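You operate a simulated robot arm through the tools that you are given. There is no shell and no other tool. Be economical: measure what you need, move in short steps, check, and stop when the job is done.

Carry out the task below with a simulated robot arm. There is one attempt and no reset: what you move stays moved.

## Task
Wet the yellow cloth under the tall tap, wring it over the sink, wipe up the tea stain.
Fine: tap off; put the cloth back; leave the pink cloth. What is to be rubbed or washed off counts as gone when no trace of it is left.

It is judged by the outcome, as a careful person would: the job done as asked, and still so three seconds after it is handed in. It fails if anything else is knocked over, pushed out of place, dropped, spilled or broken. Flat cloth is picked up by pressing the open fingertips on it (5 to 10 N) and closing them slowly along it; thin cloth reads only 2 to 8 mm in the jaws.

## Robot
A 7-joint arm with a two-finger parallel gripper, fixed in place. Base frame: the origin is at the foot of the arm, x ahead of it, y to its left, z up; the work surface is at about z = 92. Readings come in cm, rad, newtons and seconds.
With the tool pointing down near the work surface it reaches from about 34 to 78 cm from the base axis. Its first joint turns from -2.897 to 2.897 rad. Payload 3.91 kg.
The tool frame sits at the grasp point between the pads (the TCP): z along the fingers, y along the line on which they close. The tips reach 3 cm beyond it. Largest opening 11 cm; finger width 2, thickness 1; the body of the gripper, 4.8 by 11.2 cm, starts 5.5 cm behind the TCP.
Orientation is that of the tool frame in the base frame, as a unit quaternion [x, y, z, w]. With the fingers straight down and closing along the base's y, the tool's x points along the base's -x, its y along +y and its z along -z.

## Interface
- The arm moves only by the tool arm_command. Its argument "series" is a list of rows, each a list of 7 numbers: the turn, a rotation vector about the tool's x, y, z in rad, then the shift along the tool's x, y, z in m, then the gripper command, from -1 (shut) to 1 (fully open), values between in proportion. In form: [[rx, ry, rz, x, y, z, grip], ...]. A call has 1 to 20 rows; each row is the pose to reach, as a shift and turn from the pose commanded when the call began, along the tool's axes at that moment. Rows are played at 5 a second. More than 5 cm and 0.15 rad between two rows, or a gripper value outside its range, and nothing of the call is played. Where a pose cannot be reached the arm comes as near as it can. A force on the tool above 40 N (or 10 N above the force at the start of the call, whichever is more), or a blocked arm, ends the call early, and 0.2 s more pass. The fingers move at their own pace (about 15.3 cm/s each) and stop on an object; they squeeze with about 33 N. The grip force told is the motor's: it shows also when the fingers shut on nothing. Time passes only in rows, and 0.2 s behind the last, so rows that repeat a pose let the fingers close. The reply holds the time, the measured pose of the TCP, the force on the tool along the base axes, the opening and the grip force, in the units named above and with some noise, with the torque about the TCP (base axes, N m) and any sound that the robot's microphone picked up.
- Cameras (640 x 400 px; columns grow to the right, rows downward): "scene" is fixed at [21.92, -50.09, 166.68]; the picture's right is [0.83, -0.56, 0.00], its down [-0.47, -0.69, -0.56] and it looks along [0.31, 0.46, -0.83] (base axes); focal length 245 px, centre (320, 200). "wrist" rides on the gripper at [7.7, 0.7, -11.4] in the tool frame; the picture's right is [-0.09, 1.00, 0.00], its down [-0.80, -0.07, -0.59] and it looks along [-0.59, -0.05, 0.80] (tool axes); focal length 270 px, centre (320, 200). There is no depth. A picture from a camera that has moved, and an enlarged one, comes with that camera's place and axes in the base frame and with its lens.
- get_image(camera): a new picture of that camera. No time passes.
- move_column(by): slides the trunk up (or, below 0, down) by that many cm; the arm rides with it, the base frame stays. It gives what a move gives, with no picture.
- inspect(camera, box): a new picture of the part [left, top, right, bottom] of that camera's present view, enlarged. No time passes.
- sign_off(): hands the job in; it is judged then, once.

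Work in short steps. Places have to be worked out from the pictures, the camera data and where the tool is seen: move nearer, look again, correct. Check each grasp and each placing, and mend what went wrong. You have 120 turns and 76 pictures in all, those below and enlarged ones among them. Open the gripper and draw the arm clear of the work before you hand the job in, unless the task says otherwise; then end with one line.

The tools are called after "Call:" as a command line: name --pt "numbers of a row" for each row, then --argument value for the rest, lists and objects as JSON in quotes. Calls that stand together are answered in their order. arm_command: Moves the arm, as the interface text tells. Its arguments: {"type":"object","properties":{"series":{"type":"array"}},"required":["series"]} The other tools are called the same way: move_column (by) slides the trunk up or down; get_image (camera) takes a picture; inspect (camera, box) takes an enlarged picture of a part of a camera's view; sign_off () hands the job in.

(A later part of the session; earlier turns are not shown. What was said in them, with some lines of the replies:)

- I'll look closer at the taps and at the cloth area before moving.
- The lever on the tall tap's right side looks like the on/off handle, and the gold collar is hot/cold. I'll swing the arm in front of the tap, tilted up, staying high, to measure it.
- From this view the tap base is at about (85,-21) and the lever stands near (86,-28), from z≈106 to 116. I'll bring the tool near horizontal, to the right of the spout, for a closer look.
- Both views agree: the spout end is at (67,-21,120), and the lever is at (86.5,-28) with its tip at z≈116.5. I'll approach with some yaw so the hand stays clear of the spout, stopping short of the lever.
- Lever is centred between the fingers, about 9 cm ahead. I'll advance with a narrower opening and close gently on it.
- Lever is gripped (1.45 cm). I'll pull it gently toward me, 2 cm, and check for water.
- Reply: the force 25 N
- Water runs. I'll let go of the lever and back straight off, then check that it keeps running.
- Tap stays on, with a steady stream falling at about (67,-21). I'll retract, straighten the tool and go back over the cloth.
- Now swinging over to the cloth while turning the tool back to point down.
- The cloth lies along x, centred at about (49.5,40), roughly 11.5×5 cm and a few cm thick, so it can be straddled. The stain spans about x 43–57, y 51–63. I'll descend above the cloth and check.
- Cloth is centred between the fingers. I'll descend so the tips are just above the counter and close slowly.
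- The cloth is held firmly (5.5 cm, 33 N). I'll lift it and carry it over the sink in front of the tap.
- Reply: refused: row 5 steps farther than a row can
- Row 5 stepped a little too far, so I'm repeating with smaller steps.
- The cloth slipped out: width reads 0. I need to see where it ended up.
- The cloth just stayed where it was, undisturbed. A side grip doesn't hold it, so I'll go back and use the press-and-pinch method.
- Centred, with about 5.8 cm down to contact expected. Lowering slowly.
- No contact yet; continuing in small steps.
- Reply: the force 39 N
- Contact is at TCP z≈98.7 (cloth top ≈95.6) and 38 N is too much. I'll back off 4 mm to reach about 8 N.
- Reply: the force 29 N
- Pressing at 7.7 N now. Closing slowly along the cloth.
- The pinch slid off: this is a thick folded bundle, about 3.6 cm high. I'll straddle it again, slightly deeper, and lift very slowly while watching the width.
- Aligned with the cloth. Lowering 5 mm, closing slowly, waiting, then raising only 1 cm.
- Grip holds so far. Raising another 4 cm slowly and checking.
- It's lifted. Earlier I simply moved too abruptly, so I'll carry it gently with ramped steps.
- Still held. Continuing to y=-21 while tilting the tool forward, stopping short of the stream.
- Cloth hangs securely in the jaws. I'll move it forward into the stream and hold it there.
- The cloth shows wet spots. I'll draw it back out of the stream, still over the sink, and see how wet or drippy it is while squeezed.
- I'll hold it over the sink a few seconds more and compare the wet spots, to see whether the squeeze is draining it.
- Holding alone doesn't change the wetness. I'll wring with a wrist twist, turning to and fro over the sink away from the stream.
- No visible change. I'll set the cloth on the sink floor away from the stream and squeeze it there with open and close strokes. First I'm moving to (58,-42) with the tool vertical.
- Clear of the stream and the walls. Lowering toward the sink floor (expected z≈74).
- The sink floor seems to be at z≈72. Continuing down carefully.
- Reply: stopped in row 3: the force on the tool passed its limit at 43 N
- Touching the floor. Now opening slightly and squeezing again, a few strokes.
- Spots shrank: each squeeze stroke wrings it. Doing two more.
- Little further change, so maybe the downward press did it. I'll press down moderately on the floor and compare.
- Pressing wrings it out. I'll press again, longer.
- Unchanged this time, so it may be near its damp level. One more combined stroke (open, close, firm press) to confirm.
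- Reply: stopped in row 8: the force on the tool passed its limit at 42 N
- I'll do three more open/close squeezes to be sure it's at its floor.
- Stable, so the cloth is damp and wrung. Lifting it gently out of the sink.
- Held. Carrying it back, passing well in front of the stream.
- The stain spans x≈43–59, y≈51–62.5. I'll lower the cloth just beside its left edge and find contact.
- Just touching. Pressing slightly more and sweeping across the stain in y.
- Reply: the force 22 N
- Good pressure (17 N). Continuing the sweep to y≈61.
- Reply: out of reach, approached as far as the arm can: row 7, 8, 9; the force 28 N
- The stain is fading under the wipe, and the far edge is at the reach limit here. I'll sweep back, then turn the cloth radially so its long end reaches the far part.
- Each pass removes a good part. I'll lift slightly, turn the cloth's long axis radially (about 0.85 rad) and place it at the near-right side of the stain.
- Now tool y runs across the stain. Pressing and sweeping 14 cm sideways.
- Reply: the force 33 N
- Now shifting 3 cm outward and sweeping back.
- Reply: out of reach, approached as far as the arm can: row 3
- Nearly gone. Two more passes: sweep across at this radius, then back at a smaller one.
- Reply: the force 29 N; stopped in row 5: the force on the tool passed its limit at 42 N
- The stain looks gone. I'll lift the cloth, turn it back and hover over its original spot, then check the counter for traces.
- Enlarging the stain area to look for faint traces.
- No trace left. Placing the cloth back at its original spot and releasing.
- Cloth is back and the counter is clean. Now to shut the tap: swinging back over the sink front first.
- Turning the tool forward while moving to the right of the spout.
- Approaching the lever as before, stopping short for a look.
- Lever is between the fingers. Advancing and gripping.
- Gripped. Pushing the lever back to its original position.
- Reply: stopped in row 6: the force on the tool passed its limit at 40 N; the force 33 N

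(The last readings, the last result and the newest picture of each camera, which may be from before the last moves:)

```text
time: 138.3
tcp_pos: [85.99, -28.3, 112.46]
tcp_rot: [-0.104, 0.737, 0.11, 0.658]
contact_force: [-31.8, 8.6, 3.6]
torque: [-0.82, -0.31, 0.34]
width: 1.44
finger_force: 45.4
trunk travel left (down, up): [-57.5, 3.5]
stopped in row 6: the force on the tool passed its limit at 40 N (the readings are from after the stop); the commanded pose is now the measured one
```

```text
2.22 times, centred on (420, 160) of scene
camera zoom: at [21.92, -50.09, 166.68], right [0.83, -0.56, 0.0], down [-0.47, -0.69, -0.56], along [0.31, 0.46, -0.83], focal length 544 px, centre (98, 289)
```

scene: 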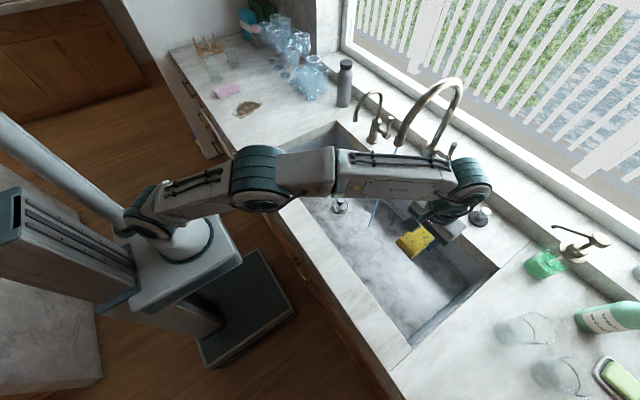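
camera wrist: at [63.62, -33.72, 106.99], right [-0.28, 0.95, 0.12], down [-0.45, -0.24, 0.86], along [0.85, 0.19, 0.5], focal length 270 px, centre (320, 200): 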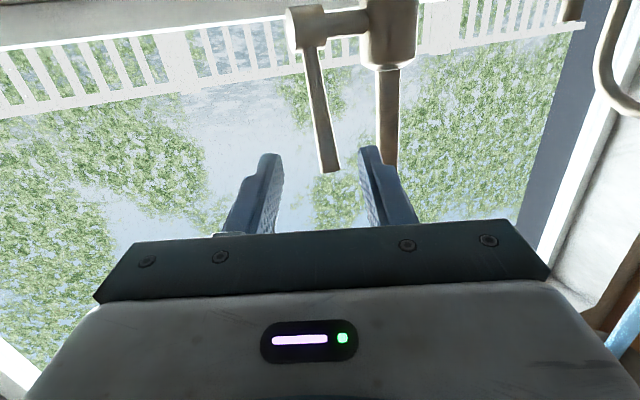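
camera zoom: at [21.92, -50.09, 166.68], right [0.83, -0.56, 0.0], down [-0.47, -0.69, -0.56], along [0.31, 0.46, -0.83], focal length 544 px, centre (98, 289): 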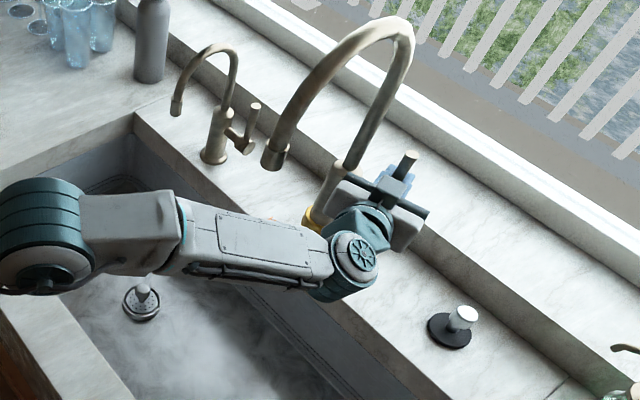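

The water has stopped and the lever is against its stop. Releasing and backing off.

Call:
arm_command --pt "0 0 0 0 0 0 -0.7" --pt "0 0 0 0 0 0 -0.2" --pt "0 0 0 0 0 0 -0.2" --pt "0 0 0 0 -0.002 -0.03 -0.2" --pt "0 0 0 0 -0.006 -0.065 -0.2" --pt "0 0 0 0 -0.013 -0.1 -0.2" --pt "0 0 0 0 -0.028 -0.14 -0.2" --pt "0 0 0 0 -0.043 -0.18 -0.2" --pt "0 0 0 0 -0.053 -0.22 0" --pt "0 0 0 -0.01 -0.053 -0.26 0.5" --pt "0 0 0 -0.02 -0.053 -0.3 1" --pt "0 0 0 -0.03 -0.05 -0.34 1" --pt "0 0 0 -0.03 -0.05 -0.34 1"

Call:
get_image --camera "scene"

Call:
inspect --camera "scene" --box '[190, 70, 310, 145]'

```text
time: 141.1
tcp_pos: [55.95, -43.29, 118.85]
tcp_rot: [-0.103, 0.739, 0.112, 0.656]
contact_force: [0.6, 0.1, 1.2]
torque: [0.0, 0.0, 0.03]
width: 10.98
finger_force: 0.0
trunk travel left (down, up): [-57.5, 3.5]
```

```text
18 pictures are left
```

scene: 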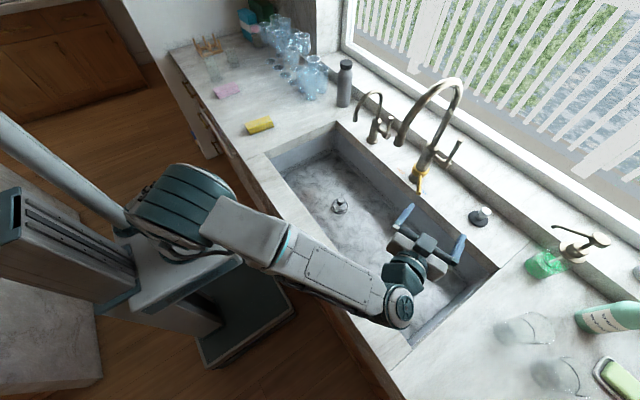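

```text
5.33 times, centred on (250, 108) of scene
camera zoom: at [21.92, -50.09, 166.68], right [0.83, -0.56, 0.0], down [-0.47, -0.69, -0.56], along [0.31, 0.46, -0.83], focal length 1305 px, centre (693, 693)
```

zoom: 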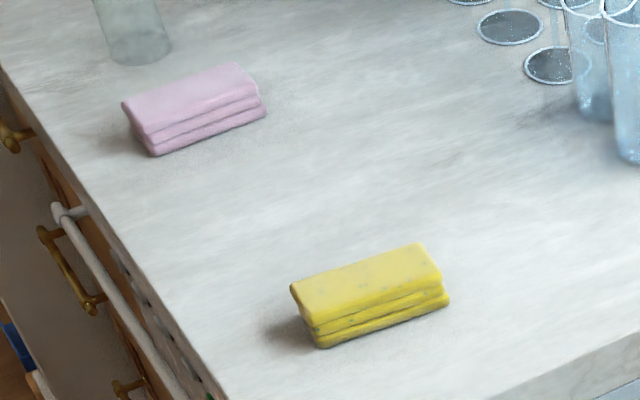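

Tap off, no stain trace, the yellow cloth is back in its place, the pink one hasn't moved, and the arm is clear with the gripper open. Handing in.

Call:
sign_off

```text
The job is handed in.
```

The tea stain is gone, wiped with the yellow cloth after wetting it under the tall tap and wringing it in the sink; the tap is off, the yellow cloth is back in its place, and the pink cloth was left alone.
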